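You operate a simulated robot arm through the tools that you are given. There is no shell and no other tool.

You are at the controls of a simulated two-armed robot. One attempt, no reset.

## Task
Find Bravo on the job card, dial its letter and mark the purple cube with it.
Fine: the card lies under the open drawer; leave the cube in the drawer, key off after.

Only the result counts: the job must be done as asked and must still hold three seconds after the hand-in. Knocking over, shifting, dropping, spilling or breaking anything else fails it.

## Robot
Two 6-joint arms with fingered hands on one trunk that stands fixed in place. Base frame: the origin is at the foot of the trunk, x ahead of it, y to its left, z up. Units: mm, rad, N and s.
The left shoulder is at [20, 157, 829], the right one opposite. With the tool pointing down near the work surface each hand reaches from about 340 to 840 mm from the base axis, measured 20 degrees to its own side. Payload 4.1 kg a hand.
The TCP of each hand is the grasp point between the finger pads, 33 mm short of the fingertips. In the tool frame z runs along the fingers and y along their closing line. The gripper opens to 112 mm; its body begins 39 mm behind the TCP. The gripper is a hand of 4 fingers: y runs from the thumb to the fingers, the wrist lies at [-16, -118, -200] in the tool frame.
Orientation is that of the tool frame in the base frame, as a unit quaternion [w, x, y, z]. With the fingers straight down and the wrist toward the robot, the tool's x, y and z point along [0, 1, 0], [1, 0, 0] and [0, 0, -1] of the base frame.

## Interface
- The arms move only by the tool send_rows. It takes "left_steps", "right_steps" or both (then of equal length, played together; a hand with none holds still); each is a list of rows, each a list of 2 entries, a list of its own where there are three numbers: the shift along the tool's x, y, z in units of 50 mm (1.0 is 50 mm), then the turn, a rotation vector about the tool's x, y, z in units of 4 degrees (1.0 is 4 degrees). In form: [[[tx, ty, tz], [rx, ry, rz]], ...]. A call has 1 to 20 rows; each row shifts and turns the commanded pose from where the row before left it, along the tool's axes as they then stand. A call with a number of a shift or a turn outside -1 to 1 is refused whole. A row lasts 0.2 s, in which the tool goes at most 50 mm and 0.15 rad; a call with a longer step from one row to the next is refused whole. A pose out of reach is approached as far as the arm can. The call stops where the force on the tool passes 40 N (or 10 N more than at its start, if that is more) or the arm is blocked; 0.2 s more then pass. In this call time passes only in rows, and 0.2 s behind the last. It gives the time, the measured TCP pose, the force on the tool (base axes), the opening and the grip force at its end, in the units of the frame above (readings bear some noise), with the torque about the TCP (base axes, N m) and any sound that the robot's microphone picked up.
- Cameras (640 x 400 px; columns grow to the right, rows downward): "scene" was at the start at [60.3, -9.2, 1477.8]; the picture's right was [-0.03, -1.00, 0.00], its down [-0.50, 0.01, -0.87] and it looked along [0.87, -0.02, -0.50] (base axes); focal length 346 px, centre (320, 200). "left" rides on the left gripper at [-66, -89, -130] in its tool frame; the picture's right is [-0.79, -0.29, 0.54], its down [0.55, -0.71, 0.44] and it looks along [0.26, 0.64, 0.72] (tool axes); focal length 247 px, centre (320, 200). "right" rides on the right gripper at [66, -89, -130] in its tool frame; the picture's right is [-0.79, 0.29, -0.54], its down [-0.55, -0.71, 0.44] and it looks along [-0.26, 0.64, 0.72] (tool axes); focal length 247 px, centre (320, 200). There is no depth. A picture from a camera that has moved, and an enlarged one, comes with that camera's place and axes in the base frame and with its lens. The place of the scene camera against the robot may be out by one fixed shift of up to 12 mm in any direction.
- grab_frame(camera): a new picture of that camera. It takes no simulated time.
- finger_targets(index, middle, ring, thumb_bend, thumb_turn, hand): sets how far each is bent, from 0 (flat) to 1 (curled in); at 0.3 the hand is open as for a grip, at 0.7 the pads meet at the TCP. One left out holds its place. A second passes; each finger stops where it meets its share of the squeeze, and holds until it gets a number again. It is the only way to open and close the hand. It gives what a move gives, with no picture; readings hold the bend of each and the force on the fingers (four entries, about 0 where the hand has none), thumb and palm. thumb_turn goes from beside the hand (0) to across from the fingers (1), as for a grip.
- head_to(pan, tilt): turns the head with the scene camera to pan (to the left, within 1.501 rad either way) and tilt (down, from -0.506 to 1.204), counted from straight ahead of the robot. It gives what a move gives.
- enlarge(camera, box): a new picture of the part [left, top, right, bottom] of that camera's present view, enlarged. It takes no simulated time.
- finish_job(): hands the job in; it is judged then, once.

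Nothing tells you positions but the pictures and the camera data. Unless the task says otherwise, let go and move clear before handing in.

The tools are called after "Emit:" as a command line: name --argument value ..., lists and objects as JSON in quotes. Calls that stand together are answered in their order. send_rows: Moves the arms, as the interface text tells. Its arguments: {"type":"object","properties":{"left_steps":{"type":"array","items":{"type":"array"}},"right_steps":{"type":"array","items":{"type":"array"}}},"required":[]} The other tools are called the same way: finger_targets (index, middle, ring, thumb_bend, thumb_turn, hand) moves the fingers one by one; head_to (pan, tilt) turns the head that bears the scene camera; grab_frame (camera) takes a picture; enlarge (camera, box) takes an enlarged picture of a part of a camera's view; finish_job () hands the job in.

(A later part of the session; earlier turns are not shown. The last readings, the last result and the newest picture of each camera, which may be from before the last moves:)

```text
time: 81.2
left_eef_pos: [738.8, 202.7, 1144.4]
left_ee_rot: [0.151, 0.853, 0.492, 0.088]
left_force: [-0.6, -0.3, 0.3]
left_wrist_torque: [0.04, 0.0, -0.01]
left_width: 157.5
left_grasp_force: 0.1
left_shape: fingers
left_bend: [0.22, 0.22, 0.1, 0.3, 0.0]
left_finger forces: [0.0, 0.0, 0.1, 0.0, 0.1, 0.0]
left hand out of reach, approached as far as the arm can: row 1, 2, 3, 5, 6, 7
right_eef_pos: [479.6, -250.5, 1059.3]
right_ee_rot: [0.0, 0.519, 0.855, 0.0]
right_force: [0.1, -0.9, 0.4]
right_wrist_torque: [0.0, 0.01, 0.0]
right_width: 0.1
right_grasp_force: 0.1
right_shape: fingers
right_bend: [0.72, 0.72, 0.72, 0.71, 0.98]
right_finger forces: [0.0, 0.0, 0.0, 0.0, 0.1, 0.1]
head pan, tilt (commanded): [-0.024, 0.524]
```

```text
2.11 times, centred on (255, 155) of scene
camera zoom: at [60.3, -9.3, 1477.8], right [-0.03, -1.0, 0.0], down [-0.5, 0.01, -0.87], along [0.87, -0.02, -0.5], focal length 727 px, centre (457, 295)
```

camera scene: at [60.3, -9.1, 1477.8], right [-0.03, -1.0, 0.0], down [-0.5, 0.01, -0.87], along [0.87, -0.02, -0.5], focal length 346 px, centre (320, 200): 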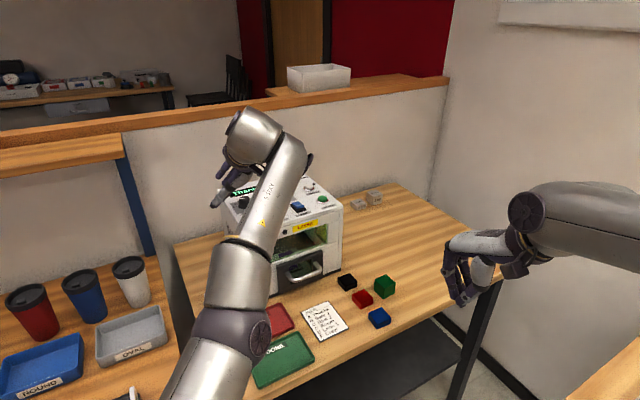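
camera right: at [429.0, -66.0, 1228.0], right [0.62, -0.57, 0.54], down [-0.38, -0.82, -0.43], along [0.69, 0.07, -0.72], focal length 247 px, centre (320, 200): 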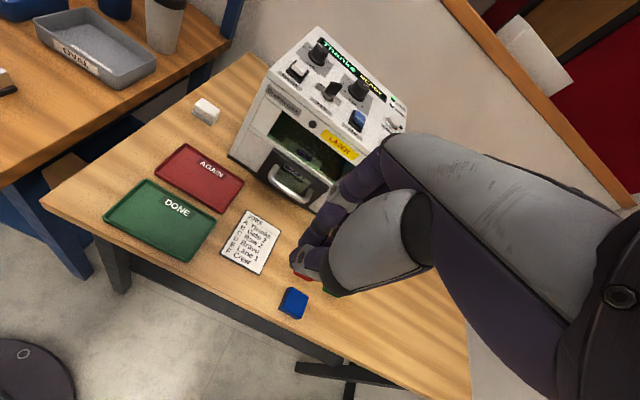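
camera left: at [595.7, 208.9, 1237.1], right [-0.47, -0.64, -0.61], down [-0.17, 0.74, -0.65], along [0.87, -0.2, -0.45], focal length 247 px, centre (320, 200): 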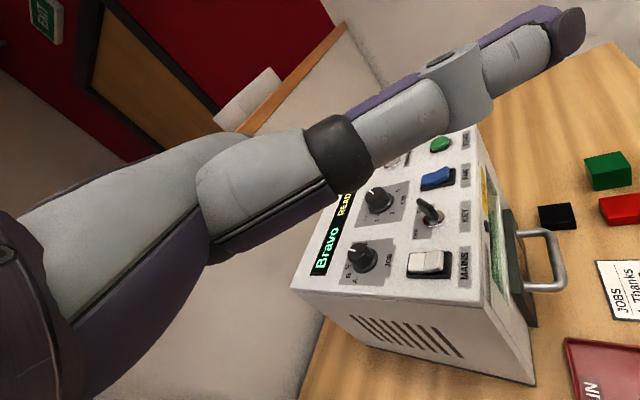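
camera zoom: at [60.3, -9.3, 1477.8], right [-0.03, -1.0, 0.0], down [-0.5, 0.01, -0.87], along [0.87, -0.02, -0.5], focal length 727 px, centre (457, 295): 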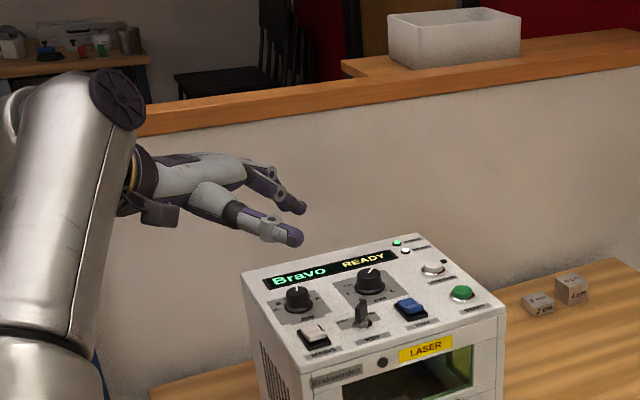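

The hand has the right yaw and tilt, and the scene camera sees the panel well. I'll move to the point above and behind the cm knob.

Emit:
send_rows --left_steps '[[[-0.207, 0.367, 0.542], [0, 0, 0]], [[-0.207, 0.367, 0.542], [0, 0, 0]], [[-0.207, 0.367, 0.542], [0, 0, 0]], [[-0.207, 0.367, 0.5], [0, 0, 0]]]'

Emit:
grab_frame --camera "left"

Emit:
enlarge --camera "scene" --box '[210, 110, 350, 250]'

```text
time: 82.2
left_eef_pos: [788.4, 116.2, 1057.3]
left_ee_rot: [0.152, 0.852, 0.493, 0.089]
left_force: [0.0, 0.0, 0.1]
left_wrist_torque: [0.0, -0.01, -0.01]
left_width: 157.7
left_grasp_force: 0.0
left_shape: fingers
left_bend: [0.22, 0.22, 0.1, 0.3, 0.0]
left_finger forces: [0.1, 0.1, 0.1, 0.0, 0.0, 0.1]
left hand out of reach, approached as far as the arm can: row 1, 2, 3, 4
right_eef_pos: [478.5, -249.8, 1058.9]
right_ee_rot: [0.0, 0.521, 0.854, 0.0]
right_force: [-0.6, 0.1, 0.0]
right_wrist_torque: [-0.02, -0.07, 0.01]
right_width: 0.1
right_grasp_force: 0.1
right_shape: fingers
right_bend: [0.72, 0.72, 0.72, 0.71, 0.97]
right_finger forces: [0.0, 0.0, 0.1, 0.0, 0.0, 0.0]
head pan, tilt (commanded): [-0.024, 0.524]
```

```text
taken
camera left: at [644.3, 122.3, 1150.2], right [-0.47, -0.64, -0.61], down [-0.17, 0.74, -0.65], along [0.87, -0.2, -0.45], focal length 247 px, centre (320, 200)
```

left: 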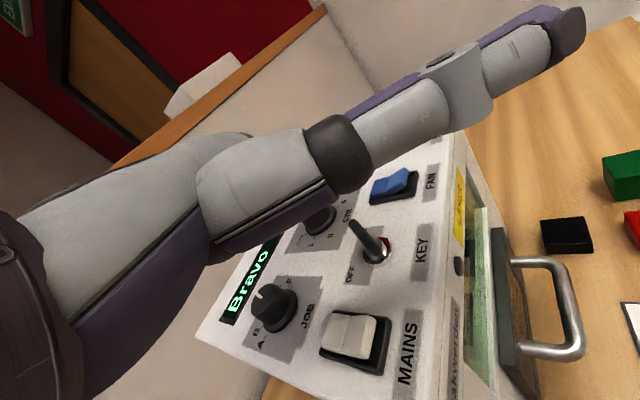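

```text
2.86 times, centred on (280, 180) of scene
camera zoom: at [59.7, -8.8, 1477.8], right [-0.03, -1.0, 0.0], down [-0.5, 0.01, -0.87], along [0.87, -0.02, -0.5], focal length 987 px, centre (434, 257)
```

zoom: 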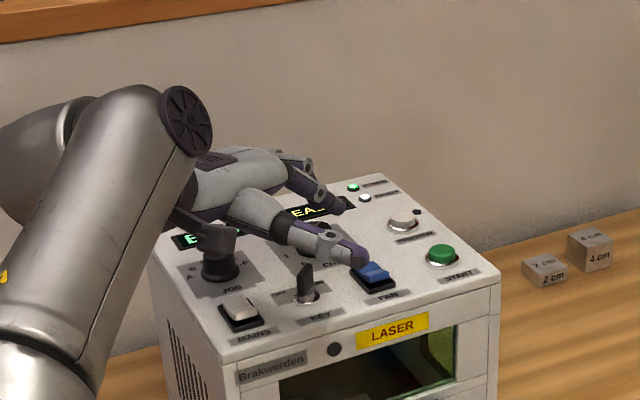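

At this yaw the arm falls short. Calculations show approaching straight from the front (yaw about 0°, tilt 20°) is feasible if the palm stays above the key top, so I'll raise, turn to yaw 0 and line up behind the cm knob.

Emit:
send_rows --left_steps '[[[0, -0.3, -0.5], [0, 0, 0]], [[0, -0.3, -0.3], [0, 0, 0]], [[0, 0, 0], [0, 0.342, -0.94]], [[0, 0, 0], [0, 0.342, -0.94]], [[0, 0, 0], [0, 0.342, -0.94]], [[0, 0, 0], [0, 0.342, -0.94]], [[0, 0, 0], [0, 0.342, -0.94]], [[0, 0, 0], [0, 0.342, -0.94]], [[0, 0, 0], [0, 0.342, -0.94]], [[0, 0, 0], [0, 0.17, -0.47]]]'

Emit:
grab_frame --camera "left"

Emit:
enlarge --camera "scene" --box '[210, 110, 350, 250]'

```text
time: 84.4
left_eef_pos: [749.6, 136.0, 1086.0]
left_ee_rot: [0.123, 0.696, 0.697, 0.124]
left_force: [-0.5, -0.4, -0.4]
left_wrist_torque: [-0.03, 0.0, 0.03]
left_width: 157.8
left_grasp_force: 0.0
left_shape: fingers
left_bend: [0.22, 0.22, 0.1, 0.3, 0.0]
left_finger forces: [0.0, 0.1, 0.0, 0.1, 0.0, 0.0]
right_eef_pos: [480.0, -250.1, 1058.2]
right_ee_rot: [0.0, 0.519, 0.855, 0.0]
right_force: [0.2, -0.2, 0.4]
right_wrist_torque: [0.06, -0.01, 0.02]
right_width: 0.2
right_grasp_force: 0.1
right_shape: fingers
right_bend: [0.72, 0.72, 0.72, 0.71, 0.97]
right_finger forces: [0.0, 0.0, 0.1, 0.1, 0.0, 0.0]
head pan, tilt (commanded): [-0.024, 0.524]
```

```text
taken
camera left: at [621.8, 70.5, 1178.6], right [-0.08, -0.79, -0.6], down [-0.52, 0.55, -0.65], along [0.85, 0.26, -0.46], focal length 247 px, centre (320, 200)
```

left: 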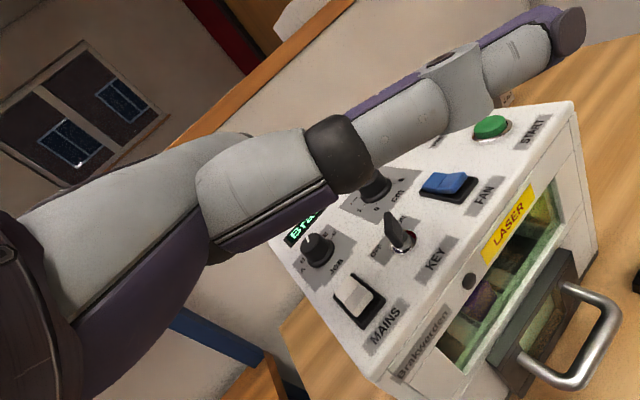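

```text
2.86 times, centred on (280, 180) of scene
camera zoom: at [60.3, -9.1, 1477.8], right [-0.03, -1.0, 0.0], down [-0.5, 0.01, -0.87], along [0.87, -0.02, -0.5], focal length 987 px, centre (434, 257)
```

zoom: 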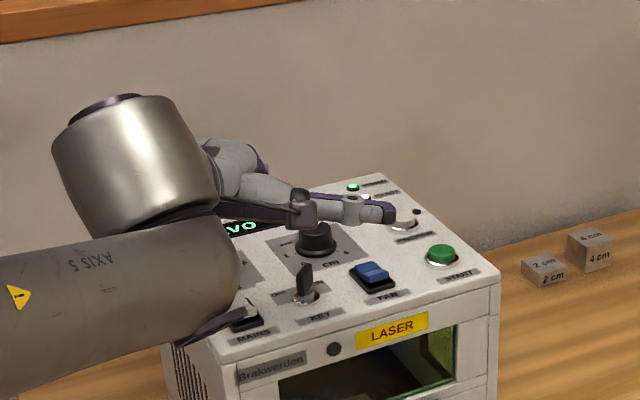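

The hand is at yaw 0 and tilt 20°, with the thumb high and clear. Now I'll move in over the cm knob in two stages.

Emit:
send_rows --left_steps '[[[-0.5, 0.436, 0.276], [0, 0, 0]], [[-0.5, 0.436, 0.276], [0, 0, 0]]]'

Emit:
send_rows --left_steps '[[[0, 0.162, 0.22], [0, 0, 0]], [[0, 0.162, 0.22], [0, 0, 0]]]'

Emit:
grab_frame --camera "left"

Emit:
enlarge --camera "scene" --box '[220, 130, 340, 240]'

```text
time: 85.0
left_eef_pos: [799.0, 88.0, 1076.0]
left_ee_rot: [0.125, 0.696, 0.696, 0.123]
left_force: [-0.5, 0.5, 0.1]
left_wrist_torque: [-0.02, 0.0, 0.01]
left_width: 157.5
left_grasp_force: 0.0
left_shape: fingers
left_bend: [0.22, 0.22, 0.1, 0.3, 0.0]
left_finger forces: [0.0, 0.0, 0.1, 0.1, 0.1, 0.0]
right_eef_pos: [479.6, -249.9, 1058.9]
right_ee_rot: [0.0, 0.52, 0.854, 0.0]
right_force: [0.2, 0.1, -0.2]
right_wrist_torque: [0.02, 0.0, -0.01]
right_width: 0.0
right_grasp_force: 0.1
right_shape: fingers
right_bend: [0.72, 0.72, 0.72, 0.71, 0.97]
right_finger forces: [0.0, 0.0, 0.0, 0.0, 0.0, 0.0]
head pan, tilt (commanded): [-0.024, 0.524]
```

```text
time: 85.6
left_eef_pos: [818.3, 87.7, 1060.5]
left_ee_rot: [0.125, 0.696, 0.696, 0.123]
left_force: [-0.1, -0.2, -0.1]
left_wrist_torque: [0.02, 0.0, -0.05]
left_width: 157.5
left_grasp_force: 0.1
left_shape: fingers
left_bend: [0.22, 0.22, 0.1, 0.3, 0.0]
left_finger forces: [0.0, 0.1, 0.1, 0.0, 0.1, 0.0]
left hand out of reach, approached as far as the arm can: row 2
right_eef_pos: [479.4, -250.2, 1057.6]
right_ee_rot: [0.001, 0.519, 0.855, 0.0]
right_force: [0.3, -0.1, -0.8]
right_wrist_torque: [0.04, -0.01, 0.03]
right_width: 0.2
right_grasp_force: 0.0
right_shape: fingers
right_bend: [0.72, 0.72, 0.72, 0.71, 0.97]
right_finger forces: [0.1, 0.0, 0.1, 0.1, 0.0, 0.1]
head pan, tilt (commanded): [-0.024, 0.524]
```

```text
taken
camera left: at [690.1, 19.5, 1152.9], right [-0.08, -0.79, -0.6], down [-0.52, 0.55, -0.65], along [0.85, 0.26, -0.46], focal length 247 px, centre (320, 200)
```

left: 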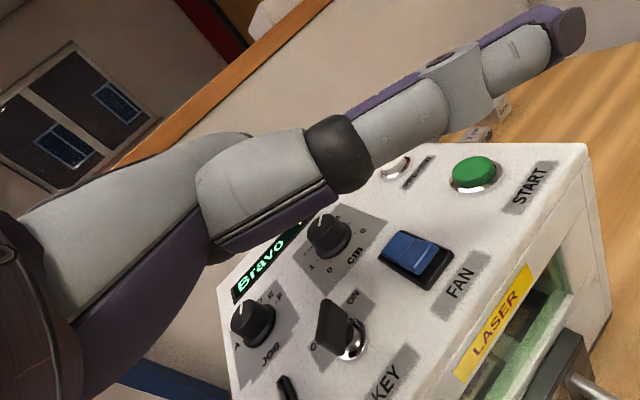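

```text
3.64 times, centred on (280, 185) of scene
camera zoom: at [60.2, -9.1, 1477.8], right [-0.03, -1.0, 0.0], down [-0.5, 0.01, -0.87], along [0.87, -0.02, -0.5], focal length 1256 px, centre (466, 254)
```

zoom: 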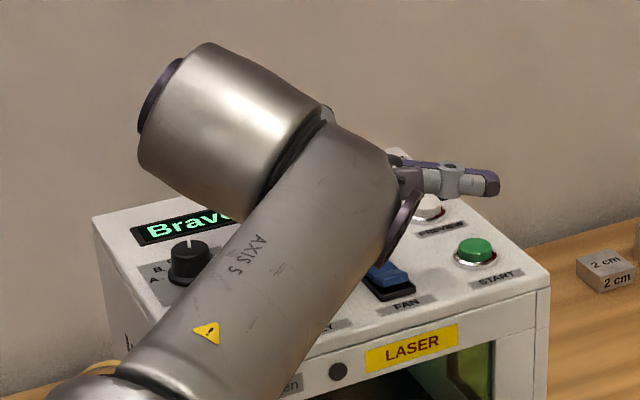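

The fingers are beyond the knob and the left camera still sees its pointer. I'll lower about 11 mm and check the view before closing the fingers.

Emit:
send_rows --left_steps '[[[-0.017, 0.02, 0.12], [0, 0, 0]], [[-0.017, 0.02, 0.12], [0, 0, 0]]]'

Emit:
enlarge --camera "left" --box '[240, 160, 440, 340]'

```text
time: 86.2
left_eef_pos: [820.6, 82.3, 1045.8]
left_ee_rot: [0.124, 0.696, 0.696, 0.124]
left_force: [-0.3, -0.2, -0.4]
left_wrist_torque: [-0.01, -0.01, 0.02]
left_width: 157.3
left_grasp_force: 0.1
left_shape: fingers
left_bend: [0.22, 0.22, 0.1, 0.3, 0.0]
left_finger forces: [0.1, 0.0, 0.0, 0.0, 0.0, 0.0]
right_eef_pos: [479.9, -250.7, 1057.9]
right_ee_rot: [0.0, 0.519, 0.855, 0.0]
right_force: [0.0, -0.2, -0.1]
right_wrist_torque: [0.05, -0.01, 0.02]
right_width: 0.1
right_grasp_force: 0.1
right_shape: fingers
right_bend: [0.72, 0.72, 0.72, 0.71, 0.97]
right_finger forces: [0.0, 0.0, 0.1, 0.1, 0.0, 0.0]
head pan, tilt (commanded): [-0.024, 0.524]
```

```text
2.22 times, centred on (340, 250) of left
camera zoom: at [694.2, 16.2, 1140.1], right [-0.08, -0.79, -0.6], down [-0.52, 0.55, -0.65], along [0.85, 0.26, -0.46], focal length 549 px, centre (276, 89)
```

zoom: 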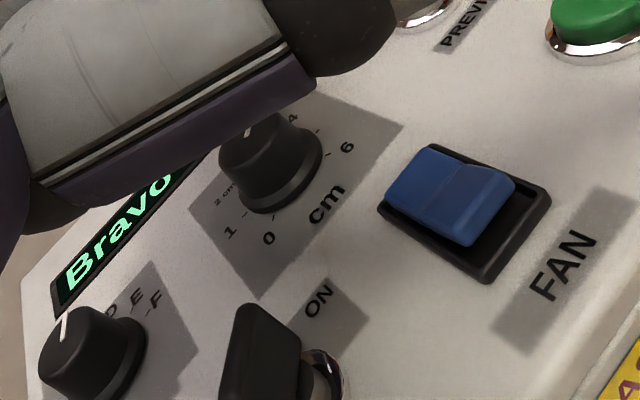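

No contact so far and the key is clear. I'll close index and middle gently onto the far side of the cm knob.

Emit:
finger_targets --hand "left" --index 0.5 --middle 0.5

Emit:
enlarge --camera "left" --box '[240, 160, 440, 340]'

```text
time: 87.2
left_eef_pos: [823.3, 82.6, 1048.6]
left_ee_rot: [0.125, 0.696, 0.696, 0.124]
left_force: [11.6, -1.5, 4.5]
left_wrist_torque: [0.01, -0.33, -0.09]
left_width: 147.4
left_grasp_force: 6.1
left_shape: fingers
left_bend: [0.45, 0.45, 0.1, 0.3, 0.0]
left_finger forces: [5.8, 6.8, 0.0, 0.1, 0.0, 0.1]
right_eef_pos: [479.0, -251.5, 1059.0]
right_ee_rot: [0.001, 0.519, 0.855, 0.0]
right_force: [0.0, -0.1, 0.3]
right_wrist_torque: [0.0, -0.01, 0.01]
right_width: 0.0
right_grasp_force: 0.0
right_shape: fingers
right_bend: [0.72, 0.72, 0.72, 0.71, 0.97]
right_finger forces: [0.0, 0.1, 0.1, 0.0, 0.1, 0.1]
head pan, tilt (commanded): [-0.024, 0.524]
```

```text
2.22 times, centred on (340, 250) of left
camera zoom: at [694.4, 16.0, 1140.8], right [-0.08, -0.79, -0.6], down [-0.52, 0.55, -0.66], along [0.85, 0.26, -0.45], focal length 549 px, centre (276, 89)
```

zoom: 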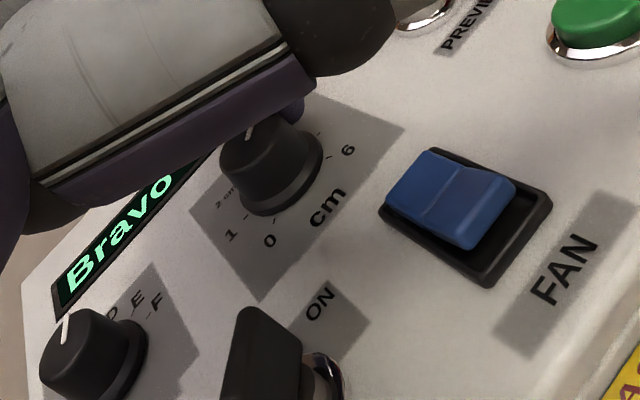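

The fingers hold the cm knob evenly (about 6 N each). I'll nudge the hand 3 mm to the left to turn the dial slightly counterclockwise.

Emit:
send_rows --left_steps '[[[0.03, 0, 0], [0, 0, 0]], [[0.03, 0, 0], [0, 0, 0]]]'

Emit:
enlarge --camera "left" --box '[300, 190, 380, 270]'

```text
time: 87.8
left_eef_pos: [822.1, 85.0, 1047.0]
left_ee_rot: [0.125, 0.696, 0.696, 0.124]
left_force: [9.2, -5.3, 8.4]
left_wrist_torque: [-0.04, -0.49, -0.17]
left_width: 147.4
left_grasp_force: 6.5
left_shape: fingers
left_bend: [0.44, 0.45, 0.1, 0.3, 0.0]
left_finger forces: [7.7, 5.2, 0.0, 0.0, 0.0, 0.1]
left hand out of reach, approached as far as the arm can: row 2
right_eef_pos: [480.0, -250.5, 1058.4]
right_ee_rot: [0.0, 0.519, 0.855, 0.0]
right_force: [-0.9, 0.4, -0.4]
right_wrist_torque: [0.02, 0.0, -0.04]
right_width: 0.0
right_grasp_force: 0.1
right_shape: fingers
right_bend: [0.72, 0.72, 0.72, 0.71, 0.97]
right_finger forces: [0.0, 0.1, 0.1, 0.1, 0.1, 0.0]
head pan, tilt (commanded): [-0.024, 0.524]
```

```text
5.00 times, centred on (340, 230) of left
camera zoom: at [694.8, 17.5, 1140.1], right [-0.08, -0.79, -0.6], down [-0.52, 0.55, -0.66], along [0.85, 0.26, -0.45], focal length 1235 px, centre (220, 50)
```

zoom: 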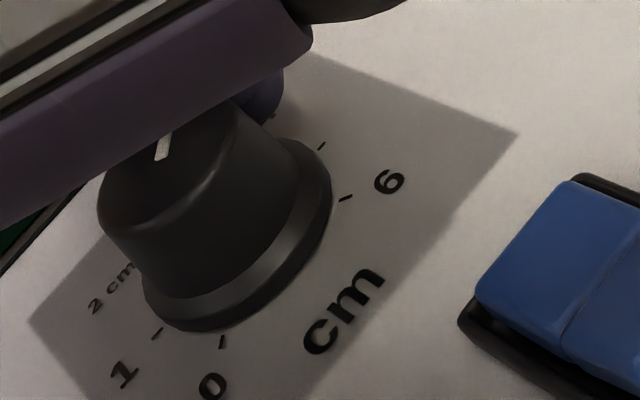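

I'll zoom tighter on the pointer to see whether it moved.

Emit:
enlarge --camera "left" --box '[310, 205, 350, 240]'

Emit:
enlarge --camera "scene" --box '[240, 160, 340, 230]'

Emit:
enlarge --camera "right" --box '[0, 0, 640, 400]'

```text
11.43 times, centred on (330, 222) of left
camera zoom: at [694.8, 17.5, 1140.1], right [-0.08, -0.79, -0.6], down [-0.52, 0.55, -0.66], along [0.85, 0.26, -0.45], focal length 2823 px, centre (206, -57)
```

zoom: 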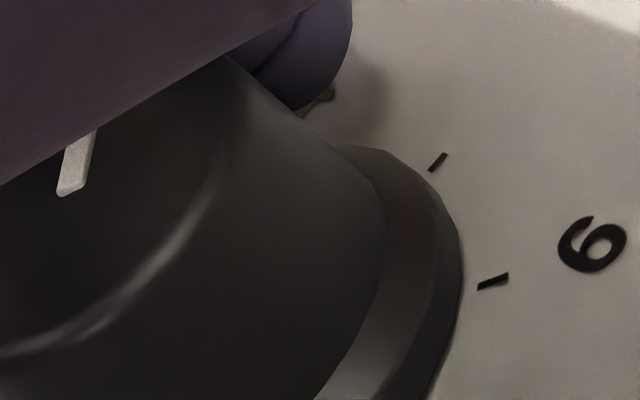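

```text
5.71 times, centred on (290, 195) of scene
camera zoom: at [60.4, -9.4, 1477.8], right [-0.03, -1.0, 0.0], down [-0.5, 0.01, -0.87], along [0.87, -0.02, -0.5], focal length 1974 px, centre (491, 229)
```

zoom: 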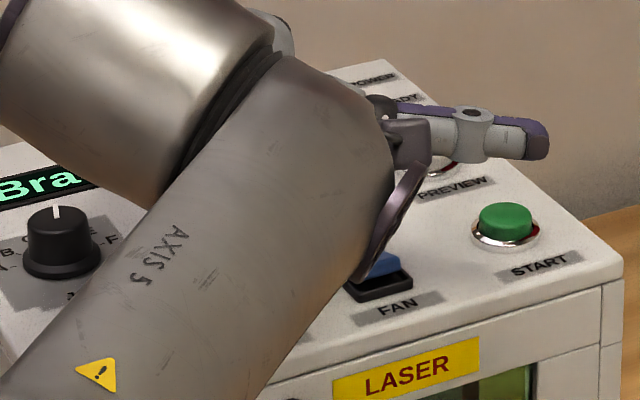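

```text
1.00 times, centred on (320, 200) of right (not enlarged: the box is as wide or as high as the picture)
camera zoom: at [370.7, -233.1, 1187.9], right [0.62, -0.57, 0.54], down [-0.38, -0.82, -0.44], along [0.69, 0.07, -0.72], focal length 247 px, centre (320, 200)
```

zoom: 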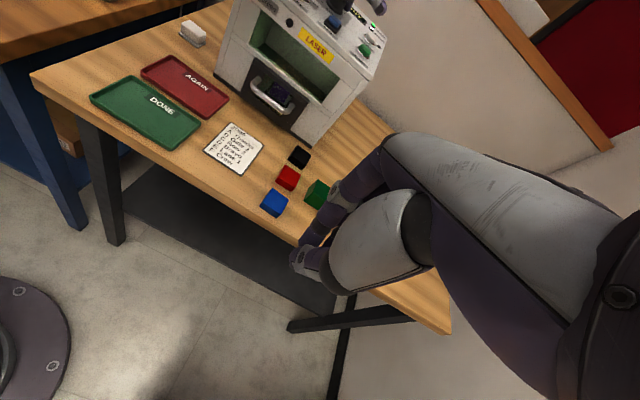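

The pointer seems to have come to about 40° (3.9 cm). I'll nudge a further 2 mm left and look again.

Emit:
send_rows --left_steps '[[[0.04, 0, 0], [0, 0, 0]]]'

Emit:
enlarge --camera "left" --box '[310, 205, 350, 240]'

```text
time: 88.2
left_eef_pos: [821.5, 87.5, 1047.1]
left_ee_rot: [0.124, 0.695, 0.697, 0.125]
left_force: [11.3, -3.7, 8.1]
left_wrist_torque: [0.03, -0.44, -0.14]
left_width: 148.2
left_grasp_force: 7.7
left_shape: fingers
left_bend: [0.43, 0.45, 0.1, 0.3, 0.0]
left_finger forces: [9.3, 5.2, 0.0, 0.0, 0.0, 0.0]
right_eef_pos: [479.1, -252.3, 1058.1]
right_ee_rot: [0.0, 0.52, 0.854, 0.0]
right_force: [-0.5, -1.0, 0.5]
right_wrist_torque: [-0.01, -0.01, -0.02]
right_width: 0.1
right_grasp_force: 0.1
right_shape: fingers
right_bend: [0.72, 0.72, 0.72, 0.71, 0.98]
right_finger forces: [0.1, 0.0, 0.1, 0.0, 0.1, 0.0]
head pan, tilt (commanded): [-0.024, 0.524]
```

```text
11.43 times, centred on (330, 222) of left
camera zoom: at [694.7, 20.2, 1139.5], right [-0.08, -0.79, -0.6], down [-0.52, 0.55, -0.65], along [0.85, 0.26, -0.45], focal length 2823 px, centre (206, -57)
```

zoom: 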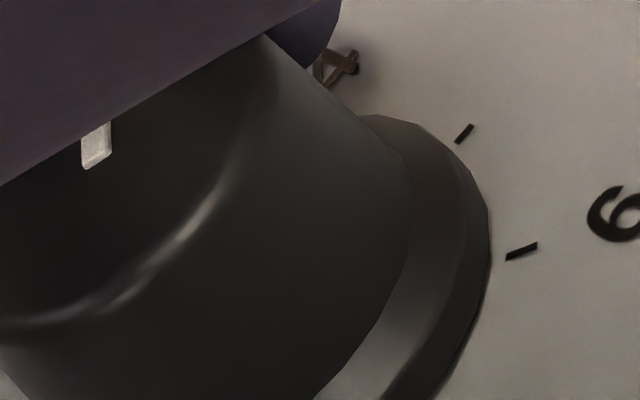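

The pointer now reads roughly 33–36°. I'll release the knob, back off, and measure it properly.

Emit:
finger_targets --hand "left" --index 0.22 --middle 0.22

Emit:
send_rows --left_steps '[[[0, 0.05, -0.25], [0, 0, 0]], [[0, 0.05, -0.3], [0, 0, 0]], [[0, -0.5, -0.5], [0, 0, 0]], [[0, -0.8, -0.4], [0, 0, 0]], [[0, -0.8, -0.3], [0, 0, 0]]]'

Emit:
grab_frame --camera "left"

Emit:
enlarge --camera "scene" --box '[215, 165, 345, 245]'

```text
time: 89.2
left_eef_pos: [821.4, 85.6, 1045.3]
left_ee_rot: [0.124, 0.696, 0.696, 0.123]
left_force: [-0.1, 0.2, -0.1]
left_wrist_torque: [-0.02, -0.01, 0.02]
left_width: 157.7
left_grasp_force: 0.0
left_shape: fingers
left_bend: [0.22, 0.22, 0.1, 0.3, 0.0]
left_finger forces: [0.1, 0.0, 0.0, 0.1, 0.1, 0.1]
right_eef_pos: [480.2, -250.6, 1058.1]
right_ee_rot: [0.0, 0.52, 0.854, -0.001]
right_force: [-0.1, -0.2, 0.4]
right_wrist_torque: [-0.01, 0.0, 0.01]
right_width: 0.0
right_grasp_force: 0.0
right_shape: fingers
right_bend: [0.72, 0.72, 0.72, 0.71, 0.97]
right_finger forces: [0.0, 0.1, 0.0, 0.0, 0.1, 0.0]
head pan, tilt (commanded): [-0.024, 0.524]
```

```text
time: 90.4
left_eef_pos: [775.7, 68.4, 1124.0]
left_ee_rot: [0.124, 0.696, 0.696, 0.123]
left_force: [0.5, 0.4, -0.7]
left_wrist_torque: [-0.04, 0.03, -0.01]
left_width: 157.5
left_grasp_force: 0.1
left_shape: fingers
left_bend: [0.22, 0.22, 0.1, 0.3, 0.0]
left_finger forces: [0.1, 0.0, 0.1, 0.1, 0.1, 0.0]
left hand out of reach, approached as far as the arm can: row 2, 3, 4, 5
right_eef_pos: [480.3, -249.6, 1057.4]
right_ee_rot: [0.0, 0.519, 0.855, -0.001]
right_force: [0.5, 0.7, -0.5]
right_wrist_torque: [-0.02, 0.03, -0.02]
right_width: 0.1
right_grasp_force: 0.1
right_shape: fingers
right_bend: [0.72, 0.72, 0.72, 0.71, 0.98]
right_finger forces: [0.0, 0.0, 0.0, 0.1, 0.1, 0.0]
head pan, tilt (commanded): [-0.024, 0.524]
```

```text
taken
camera left: at [648.5, 1.8, 1217.9], right [-0.08, -0.79, -0.6], down [-0.52, 0.55, -0.65], along [0.85, 0.26, -0.46], focal length 247 px, centre (320, 200)
```

left: 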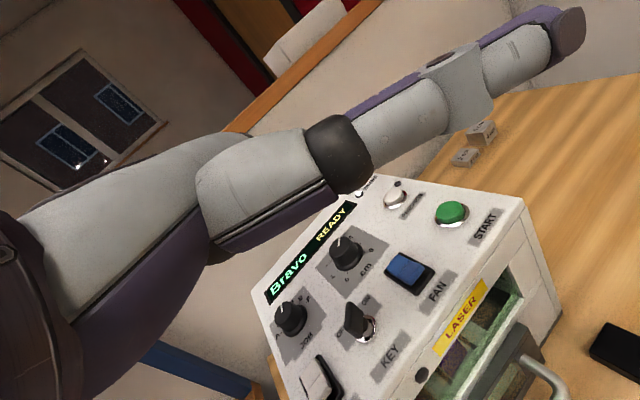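

```text
4.92 times, centred on (280, 205) of scene
camera zoom: at [60.6, -9.1, 1477.8], right [-0.03, -1.0, 0.0], down [-0.5, 0.01, -0.87], along [0.87, -0.02, -0.5], focal length 1701 px, centre (517, 175)
```

zoom: 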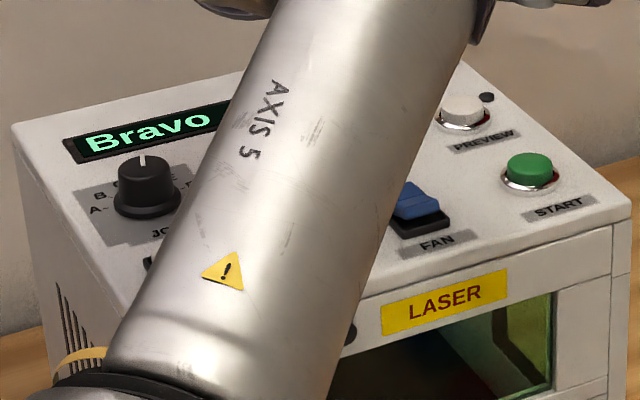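

Clear of the panel, and it still says "Bravo READY". Now I'll zoom on the cm dial to measure the pointer.

Emit:
enlarge --camera "left" --box '[310, 220, 390, 290]'

Emit:
enlarge --camera "left" --box '[325, 225, 370, 265]'

```text
5.71 times, centred on (350, 255) of left
camera zoom: at [648.5, 1.8, 1217.9], right [-0.08, -0.79, -0.6], down [-0.52, 0.55, -0.65], along [0.85, 0.26, -0.46], focal length 1411 px, centre (149, -114)
```

zoom: 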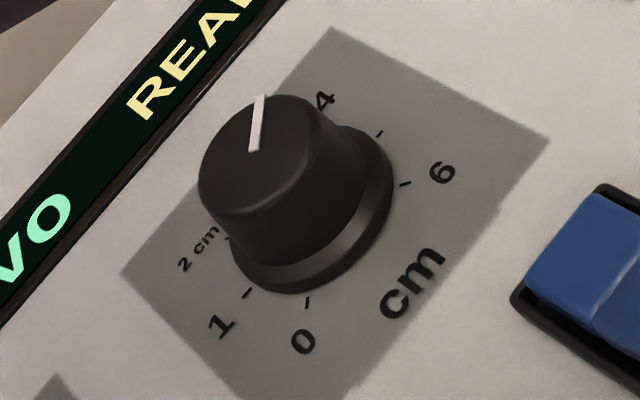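

```text
10.00 times, centred on (348, 245) of left
camera zoom: at [648.5, 1.8, 1217.9], right [-0.08, -0.79, -0.6], down [-0.52, 0.55, -0.65], along [0.85, 0.26, -0.46], focal length 2470 px, centre (45, -250)
```

zoom: 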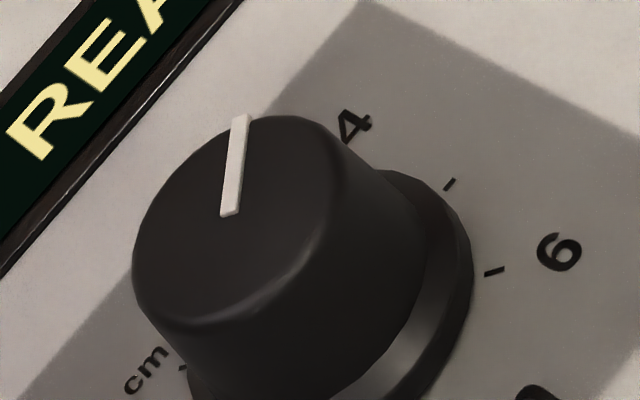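

The pointer is back at about 45° (4.0), so the dial evidently has detents and springs back. The nearest setting to the 38 mm cube is 4, where it already stands, so I'll leave it there. Next I'll move the left hand away and prepare the right hand to press START.

Emit:
send_rows --left_steps '[[[0.64, -0.48, -0.26], [0, 0, 0]], [[0.64, -0.48, -0.2], [0, 0, 0]], [[0.64, -0.48, -0.2], [0, 0, 0]], [[0.64, -0.48, -0.1], [0, 0, 0]], [[0.64, -0.48, 0], [0, 0, 0]]]'

Emit:
finger_targets --hand "right" --index 0.45 --middle 0.45 --ring 0.45 --thumb_bend 0.3 --thumb_turn 0.0

Emit:
enlarge --camera "scene" --box '[215, 165, 345, 245]'

Emit:
enlarge --camera "scene" --box '[260, 180, 305, 210]'

```text
time: 91.6
left_eef_pos: [755.4, 222.1, 1184.2]
left_ee_rot: [0.124, 0.696, 0.696, 0.123]
left_force: [0.8, -0.7, -0.1]
left_wrist_torque: [0.05, 0.04, 0.01]
left_width: 157.4
left_grasp_force: 0.1
left_shape: fingers
left_bend: [0.22, 0.22, 0.1, 0.3, 0.0]
left_finger forces: [0.1, 0.0, 0.0, 0.0, 0.0, 0.0]
left hand out of reach, approached as far as the arm can: row 1, 2, 3, 4, 5
right_eef_pos: [479.9, -250.1, 1058.3]
right_ee_rot: [0.001, 0.52, 0.854, 0.0]
right_force: [-0.9, 0.1, 0.6]
right_wrist_torque: [0.04, -0.01, 0.01]
right_width: 0.3
right_grasp_force: 0.0
right_shape: fingers
right_bend: [0.72, 0.72, 0.72, 0.71, 0.98]
right_finger forces: [0.0, 0.0, 0.0, 0.0, 0.1, 0.0]
head pan, tilt (commanded): [-0.024, 0.524]
```

```text
time: 92.6
left_eef_pos: [754.6, 221.8, 1184.3]
left_ee_rot: [0.124, 0.697, 0.696, 0.123]
left_force: [0.3, 0.0, 0.0]
left_wrist_torque: [-0.02, 0.0, 0.03]
left_width: 157.7
left_grasp_force: 0.1
left_shape: fingers
left_bend: [0.22, 0.22, 0.1, 0.3, 0.0]
left_finger forces: [0.0, 0.0, 0.2, 0.0, 0.1, 0.1]
right_eef_pos: [480.7, -250.0, 1058.2]
right_ee_rot: [0.0, 0.52, 0.854, 0.001]
right_force: [0.1, -0.4, 0.8]
right_wrist_torque: [-0.03, -0.02, -0.01]
right_width: 147.0
right_grasp_force: 0.1
right_shape: fingers
right_bend: [0.45, 0.45, 0.45, 0.3, 0.0]
right_finger forces: [0.0, 0.1, 0.0, 0.1, 0.0, 0.1]
head pan, tilt (commanded): [-0.024, 0.524]
```

```text
4.92 times, centred on (280, 205) of scene
camera zoom: at [60.3, -9.2, 1477.8], right [-0.03, -1.0, 0.0], down [-0.5, 0.01, -0.87], along [0.87, -0.02, -0.5], focal length 1701 px, centre (517, 175)
```

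zoom: 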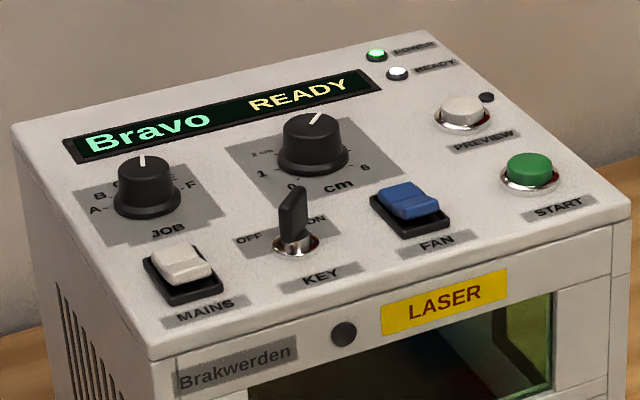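

```text
13.33 times, centred on (282, 195) of scene
camera zoom: at [60.3, -9.2, 1477.8], right [-0.03, -1.0, 0.0], down [-0.5, 0.01, -0.87], along [0.87, -0.02, -0.5], focal length 4606 px, centre (820, 267)
```

zoom: 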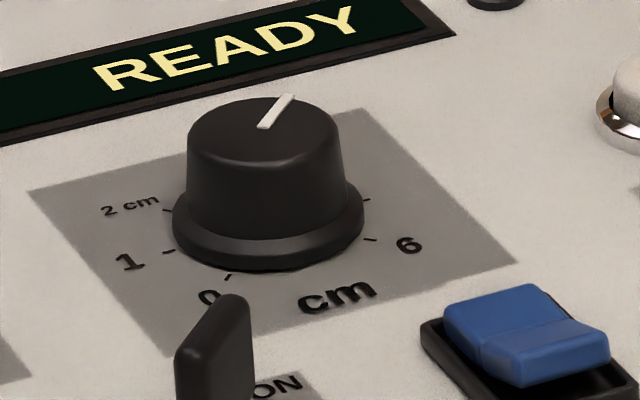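

The dial is exactly where it was, confirming the detents, and the panel reads "Bravo READY". I'll pull the left hand back a little more and orient the right hand for pressing START (tilt 15°).

Emit:
send_rows --left_steps '[[[0.2, -0.63, -0.1], [0, 0, 0]], [[0.2, -0.63, -0.1], [0, 0, 0]], [[0.2, -0.63, 0], [0, 0, 0]], [[0, 0, 0], [0, 0, 0]], [[0, 0, 0], [0, 0, 0]], [[0, 0, 0], [0, 0, 0]], [[0, 0, 0], [0, 0, 0]], [[0, 0, 0], [0, 0, 0]], [[0, 0, 0], [0, 0, 0]]]' --right_steps '[[[0, 0, -0.4], [0, 0, 0.925]], [[0, 0, -0.4], [0, 0, 0.925]], [[0, 0, -0.4], [0, 0, 0.925]], [[0, 0, 0], [0, 0, 0.925]], [[0, 0, 0], [0, 0, 0.925]], [[0, 0, 0], [-0.94, 0, 0]], [[0, 0, 0], [-0.94, 0, 0]], [[0, 0, 0], [-0.94, 0, 0]], [[0, 0, 0], [-0.94, 0, 0]]]'

Emit:
grab_frame --camera "scene"

Emit:
grab_frame --camera "right"

```text
time: 94.6
left_eef_pos: [736.6, 260.2, 1206.8]
left_ee_rot: [0.124, 0.697, 0.696, 0.123]
left_force: [0.2, -0.5, -0.1]
left_wrist_torque: [0.01, 0.02, -0.01]
left_width: 157.6
left_grasp_force: 0.0
left_shape: fingers
left_bend: [0.22, 0.22, 0.1, 0.3, 0.0]
left_finger forces: [0.0, 0.0, 0.1, 0.0, 0.0, 0.0]
left hand out of reach, approached as far as the arm can: row 1, 2, 3
right_eef_pos: [477.6, -247.9, 1121.3]
right_ee_rot: [0.085, 0.644, 0.753, 0.101]
right_force: [0.5, -1.3, -0.2]
right_wrist_torque: [-0.01, -0.01, 0.01]
right_width: 147.0
right_grasp_force: 0.1
right_shape: fingers
right_bend: [0.45, 0.45, 0.45, 0.3, 0.0]
right_finger forces: [0.0, 0.2, 0.1, 0.0, 0.0, 0.0]
head pan, tilt (commanded): [-0.024, 0.524]
```

```text
taken
camera scene: at [60.5, -9.1, 1477.8], right [-0.03, -1.0, 0.0], down [-0.5, 0.01, -0.87], along [0.87, -0.02, -0.5], focal length 346 px, centre (320, 200)
```

scene: 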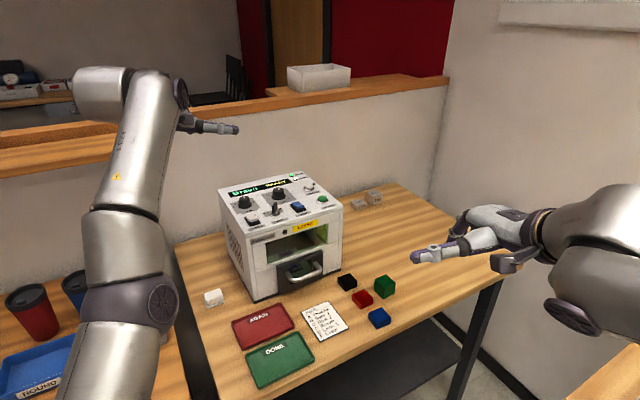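

```text
taken
camera right: at [348.3, -202.1, 1222.5], right [0.26, -0.76, 0.59], down [-0.48, -0.63, -0.61], along [0.84, -0.13, -0.53], focal length 247 px, centre (320, 200)
```

right: 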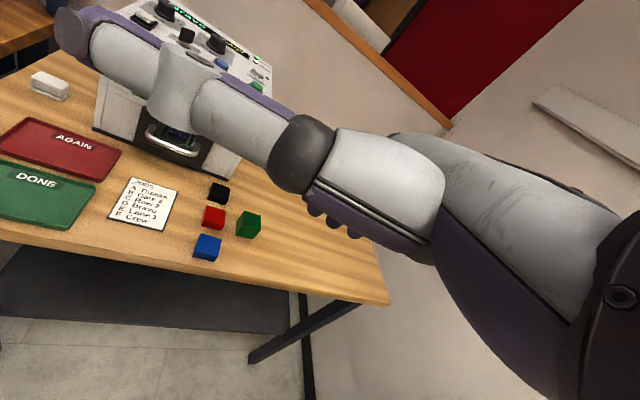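

The right hand is properly oriented with its fingertips as the lowest part. I'll move it over START in a straight, high path and stop just above the button.

Emit:
send_rows --right_steps '[[[0.415, 0.762, 0.301], [0, 0, 0]], [[0.415, 0.762, 0.301], [0, 0, 0]], [[0.415, 0.762, 0.301], [0, 0, 0]], [[0.415, 0.762, 0.301], [0, 0, 0]], [[0.415, 0.762, 0.301], [0, 0, 0]], [[0.415, 0.762, 0.301], [0, 0, 0]], [[0.415, 0.762, 0.301], [0, 0, 0]]]'

Emit:
grab_frame --camera "scene"

Emit:
grab_frame --camera "right"

Emit:
enlarge --camera "left" --box '[300, 100, 640, 320]'

```text
time: 96.2
left_eef_pos: [735.3, 260.1, 1207.6]
left_ee_rot: [0.124, 0.696, 0.696, 0.122]
left_force: [-0.3, -0.3, 0.9]
left_wrist_torque: [0.03, 0.01, 0.03]
left_width: 157.6
left_grasp_force: 0.1
left_shape: fingers
left_bend: [0.22, 0.22, 0.1, 0.3, 0.0]
left_finger forces: [0.0, 0.0, 0.1, 0.0, 0.1, 0.0]
right_eef_pos: [734.4, -60.4, 1088.5]
right_ee_rot: [0.084, 0.644, 0.754, 0.099]
right_force: [0.2, -0.5, 0.6]
right_wrist_torque: [0.04, 0.0, 0.03]
right_width: 147.3
right_grasp_force: 0.0
right_shape: fingers
right_bend: [0.45, 0.45, 0.45, 0.3, 0.0]
right_finger forces: [0.0, 0.1, 0.1, 0.1, 0.0, 0.0]
head pan, tilt (commanded): [-0.024, 0.524]
```

```text
taken
camera scene: at [59.7, -9.6, 1477.8], right [-0.03, -1.0, 0.0], down [-0.5, 0.01, -0.87], along [0.87, -0.02, -0.5], focal length 346 px, centre (320, 200)
```

scene: 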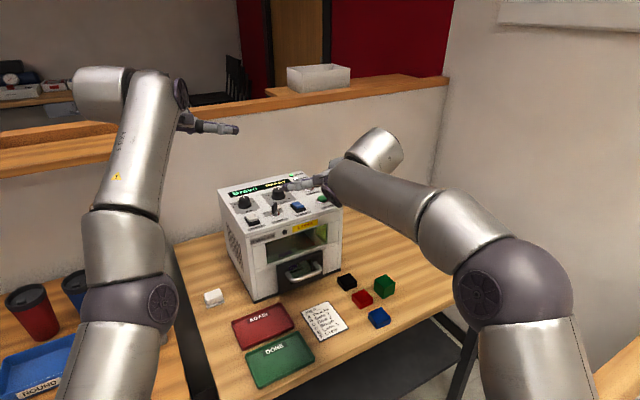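

```text
taken
camera right: at [606.8, -15.2, 1191.5], right [0.26, -0.76, 0.59], down [-0.48, -0.64, -0.6], along [0.84, -0.13, -0.53], focal length 247 px, centre (320, 200)
```

right: 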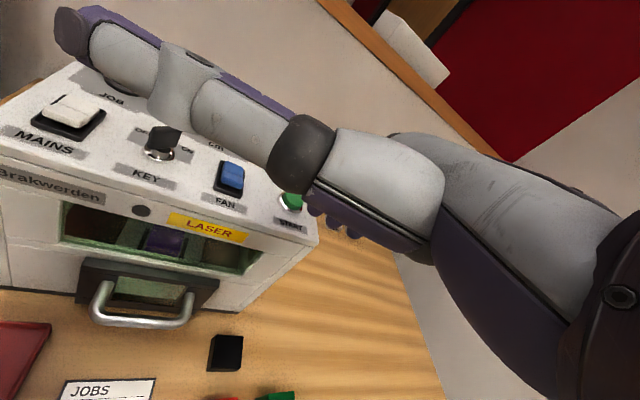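

```text
1.82 times, centred on (470, 210) of left
camera zoom: at [608.2, 193.0, 1301.5], right [-0.08, -0.79, -0.6], down [-0.52, 0.55, -0.65], along [0.85, 0.26, -0.46], focal length 449 px, centre (47, 182)
```

zoom: 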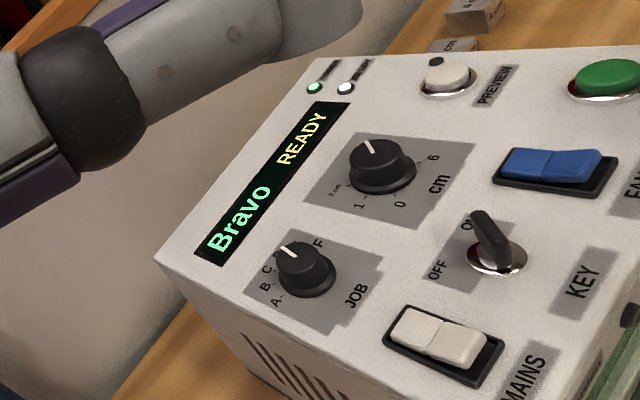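

The left camera now watches the panel nicely. I'll shift the right fingertips the last bit to hover directly above START.

Emit:
send_rows --right_steps '[[[0.208, 0.372, 0.272], [0, 0, 0]], [[0.208, 0.372, 0.272], [0, 0, 0]]]'

Emit:
enlarge --camera "right" --box '[200, 120, 440, 300]'

Emit:
enlarge --camera "left" --box '[440, 80, 640, 240]'

Emit:
enlarge --camera "scene" --box '[230, 150, 390, 270]'

```text
time: 96.8
left_eef_pos: [734.9, 259.5, 1208.4]
left_ee_rot: [0.123, 0.696, 0.696, 0.124]
left_force: [0.3, -0.5, 0.3]
left_wrist_torque: [0.03, -0.03, 0.03]
left_width: 157.7
left_grasp_force: 0.0
left_shape: fingers
left_bend: [0.22, 0.22, 0.1, 0.3, 0.0]
left_finger forces: [0.0, 0.1, 0.0, 0.0, 0.0, 0.0]
right_eef_pos: [774.7, -36.3, 1072.3]
right_ee_rot: [0.086, 0.644, 0.753, 0.1]
right_force: [-0.5, 0.0, 0.7]
right_wrist_torque: [0.02, -0.04, 0.0]
right_width: 146.9
right_grasp_force: 0.0
right_shape: fingers
right_bend: [0.45, 0.45, 0.45, 0.3, 0.0]
right_finger forces: [0.1, 0.1, 0.0, 0.1, 0.0, 0.1]
head pan, tilt (commanded): [-0.024, 0.524]
```

```text
2.22 times, centred on (320, 210) of right
camera zoom: at [645.6, 11.5, 1173.7], right [0.26, -0.76, 0.59], down [-0.48, -0.63, -0.61], along [0.84, -0.13, -0.53], focal length 549 px, centre (320, 178)
```

zoom: 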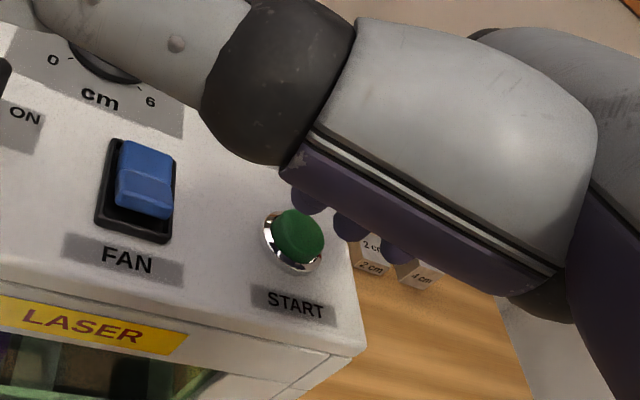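

```text
2.50 times, centred on (540, 160) of left
camera zoom: at [608.4, 193.2, 1301.4], right [-0.08, -0.79, -0.6], down [-0.52, 0.55, -0.65], along [0.85, 0.26, -0.46], focal length 617 px, centre (-230, 300)
```

zoom: 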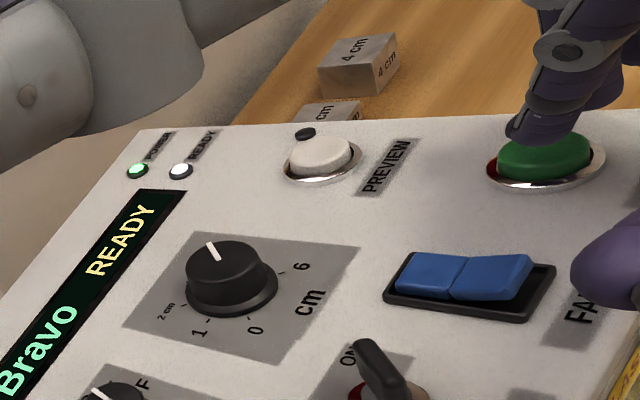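

```text
3.33 times, centred on (310, 210) of scene
camera zoom: at [59.9, -9.4, 1477.8], right [-0.03, -1.0, 0.0], down [-0.5, 0.01, -0.87], along [0.87, -0.02, -0.5], focal length 1152 px, centre (353, 167)
```

zoom: 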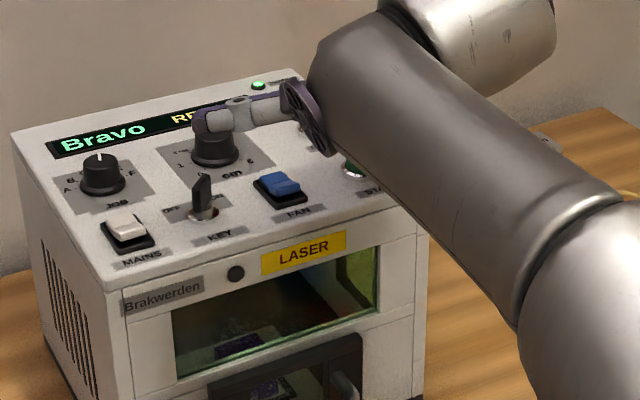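

The index fingertip is nearly over START. I'll curl the middle and ring fingers away, centre the index on the button and lower to just above it.

Emit:
finger_targets --hand "right" --middle 0.95 --ring 0.95

Emit:
send_rows --right_steps '[[[-0.09, 0.063, 0.23], [0, 0, 0]]]'

Emit:
enlarge --camera "right" --box '[200, 120, 440, 300]'

Emit:
enlarge --camera "left" --box '[500, 80, 640, 180]'

```text
time: 97.8
left_eef_pos: [736.0, 258.8, 1206.8]
left_ee_rot: [0.124, 0.697, 0.696, 0.123]
left_force: [-0.2, 0.2, -1.3]
left_wrist_torque: [-0.02, -0.01, 0.0]
left_width: 157.3
left_grasp_force: 0.1
left_shape: fingers
left_bend: [0.22, 0.22, 0.1, 0.3, 0.0]
left_finger forces: [0.0, 0.0, 0.1, 0.1, 0.0, 0.1]
right_eef_pos: [774.9, -34.8, 1071.3]
right_ee_rot: [0.084, 0.645, 0.753, 0.099]
right_force: [0.3, 0.1, 0.1]
right_wrist_torque: [0.0, 0.04, 0.04]
right_width: 146.9
right_grasp_force: 0.1
right_shape: fingers
right_bend: [0.45, 0.95, 0.95, 0.3, 0.0]
right_finger forces: [0.0, 0.0, 0.0, 0.1, 0.0, 0.0]
head pan, tilt (commanded): [-0.024, 0.524]
```

```text
time: 98.2
left_eef_pos: [736.9, 260.5, 1207.1]
left_ee_rot: [0.124, 0.696, 0.696, 0.122]
left_force: [0.1, -0.9, 1.0]
left_wrist_torque: [0.01, 0.0, 0.0]
left_width: 157.5
left_grasp_force: 0.1
left_shape: fingers
left_bend: [0.22, 0.22, 0.1, 0.3, 0.0]
left_finger forces: [0.0, 0.1, 0.1, 0.0, 0.0, 0.1]
right_eef_pos: [781.5, -38.6, 1061.2]
right_ee_rot: [0.085, 0.645, 0.753, 0.099]
right_force: [-0.6, 0.4, 0.6]
right_wrist_torque: [0.01, -0.04, -0.01]
right_width: 147.2
right_grasp_force: 0.0
right_shape: fingers
right_bend: [0.45, 0.95, 0.95, 0.3, 0.0]
right_finger forces: [0.0, 0.0, 0.0, 0.0, 0.1, 0.1]
head pan, tilt (commanded): [-0.024, 0.524]
```

```text
2.22 times, centred on (320, 210) of right
camera zoom: at [653.5, 8.3, 1162.9], right [0.26, -0.76, 0.59], down [-0.48, -0.63, -0.61], along [0.84, -0.13, -0.53], focal length 549 px, centre (320, 178)
```

zoom: 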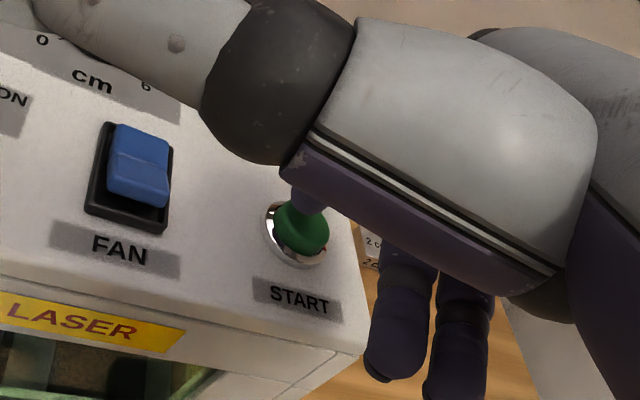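

```text
4.00 times, centred on (570, 130) of left
camera zoom: at [608.6, 193.5, 1301.3], right [-0.08, -0.79, -0.6], down [-0.52, 0.55, -0.65], along [0.85, 0.26, -0.46], focal length 988 px, centre (-680, 480)
```

zoom: 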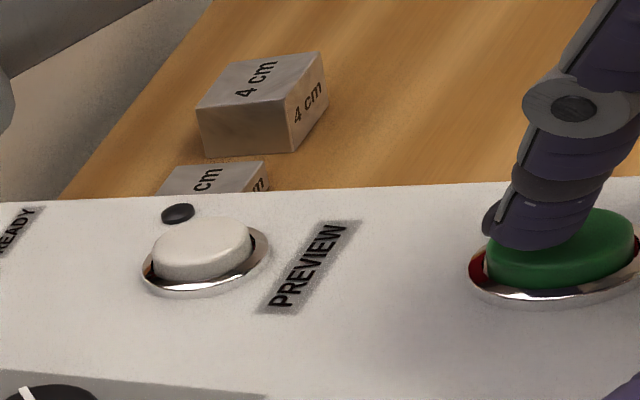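

The fingertip is about 11 mm too far forward, so I'll pull back to centre it on the button before pressing.

Emit:
send_rows --right_steps '[[[0, -0.21, -0.056], [0, 0, 0]]]'

Emit:
enlarge --camera "right" --box '[260, 160, 360, 260]'

Emit:
enlarge --camera "left" --box '[500, 80, 640, 180]'

```text
time: 98.6
left_eef_pos: [736.8, 259.3, 1207.3]
left_ee_rot: [0.125, 0.696, 0.696, 0.123]
left_force: [0.7, -0.2, 0.1]
left_wrist_torque: [0.0, 0.02, 0.0]
left_width: 157.6
left_grasp_force: 0.2
left_shape: fingers
left_bend: [0.22, 0.22, 0.1, 0.3, 0.0]
left_finger forces: [0.0, 0.1, 0.0, 0.0, 0.1, 0.0]
right_eef_pos: [771.6, -40.3, 1061.1]
right_ee_rot: [0.084, 0.644, 0.754, 0.098]
right_force: [0.4, 0.6, -0.1]
right_wrist_torque: [0.02, -0.01, 0.01]
right_width: 147.4
right_grasp_force: 0.0
right_shape: fingers
right_bend: [0.45, 0.95, 0.95, 0.3, 0.0]
right_finger forces: [0.1, 0.0, 0.0, 0.0, 0.0, 0.1]
head pan, tilt (commanded): [-0.024, 0.524]
```

```text
4.00 times, centred on (310, 210) of right
camera zoom: at [642.4, 6.0, 1162.7], right [0.26, -0.76, 0.59], down [-0.48, -0.63, -0.6], along [0.84, -0.13, -0.53], focal length 988 px, centre (360, 160)
```

zoom: 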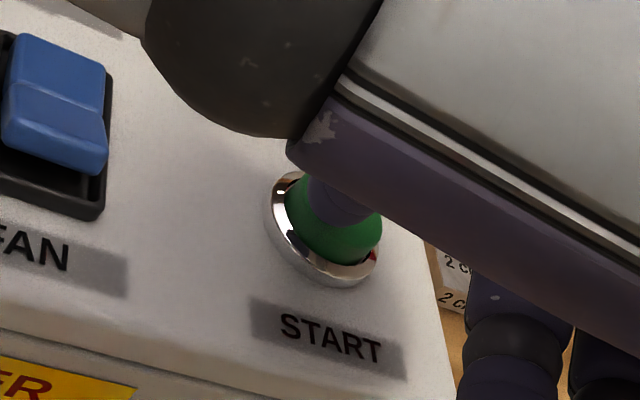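

```text
4.00 times, centred on (570, 130) of left
camera zoom: at [608.9, 193.7, 1301.1], right [-0.08, -0.79, -0.6], down [-0.52, 0.55, -0.65], along [0.85, 0.26, -0.46], focal length 988 px, centre (-680, 480)
```

zoom: 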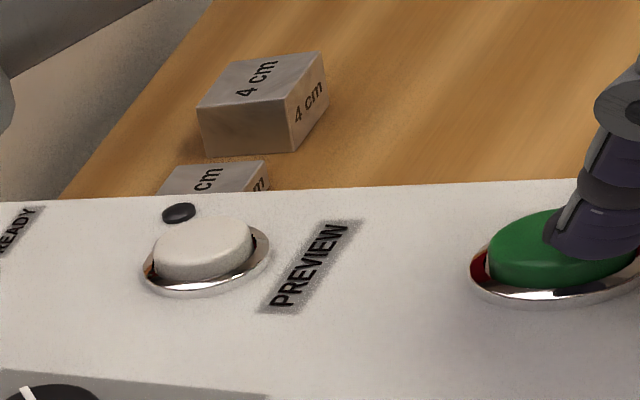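

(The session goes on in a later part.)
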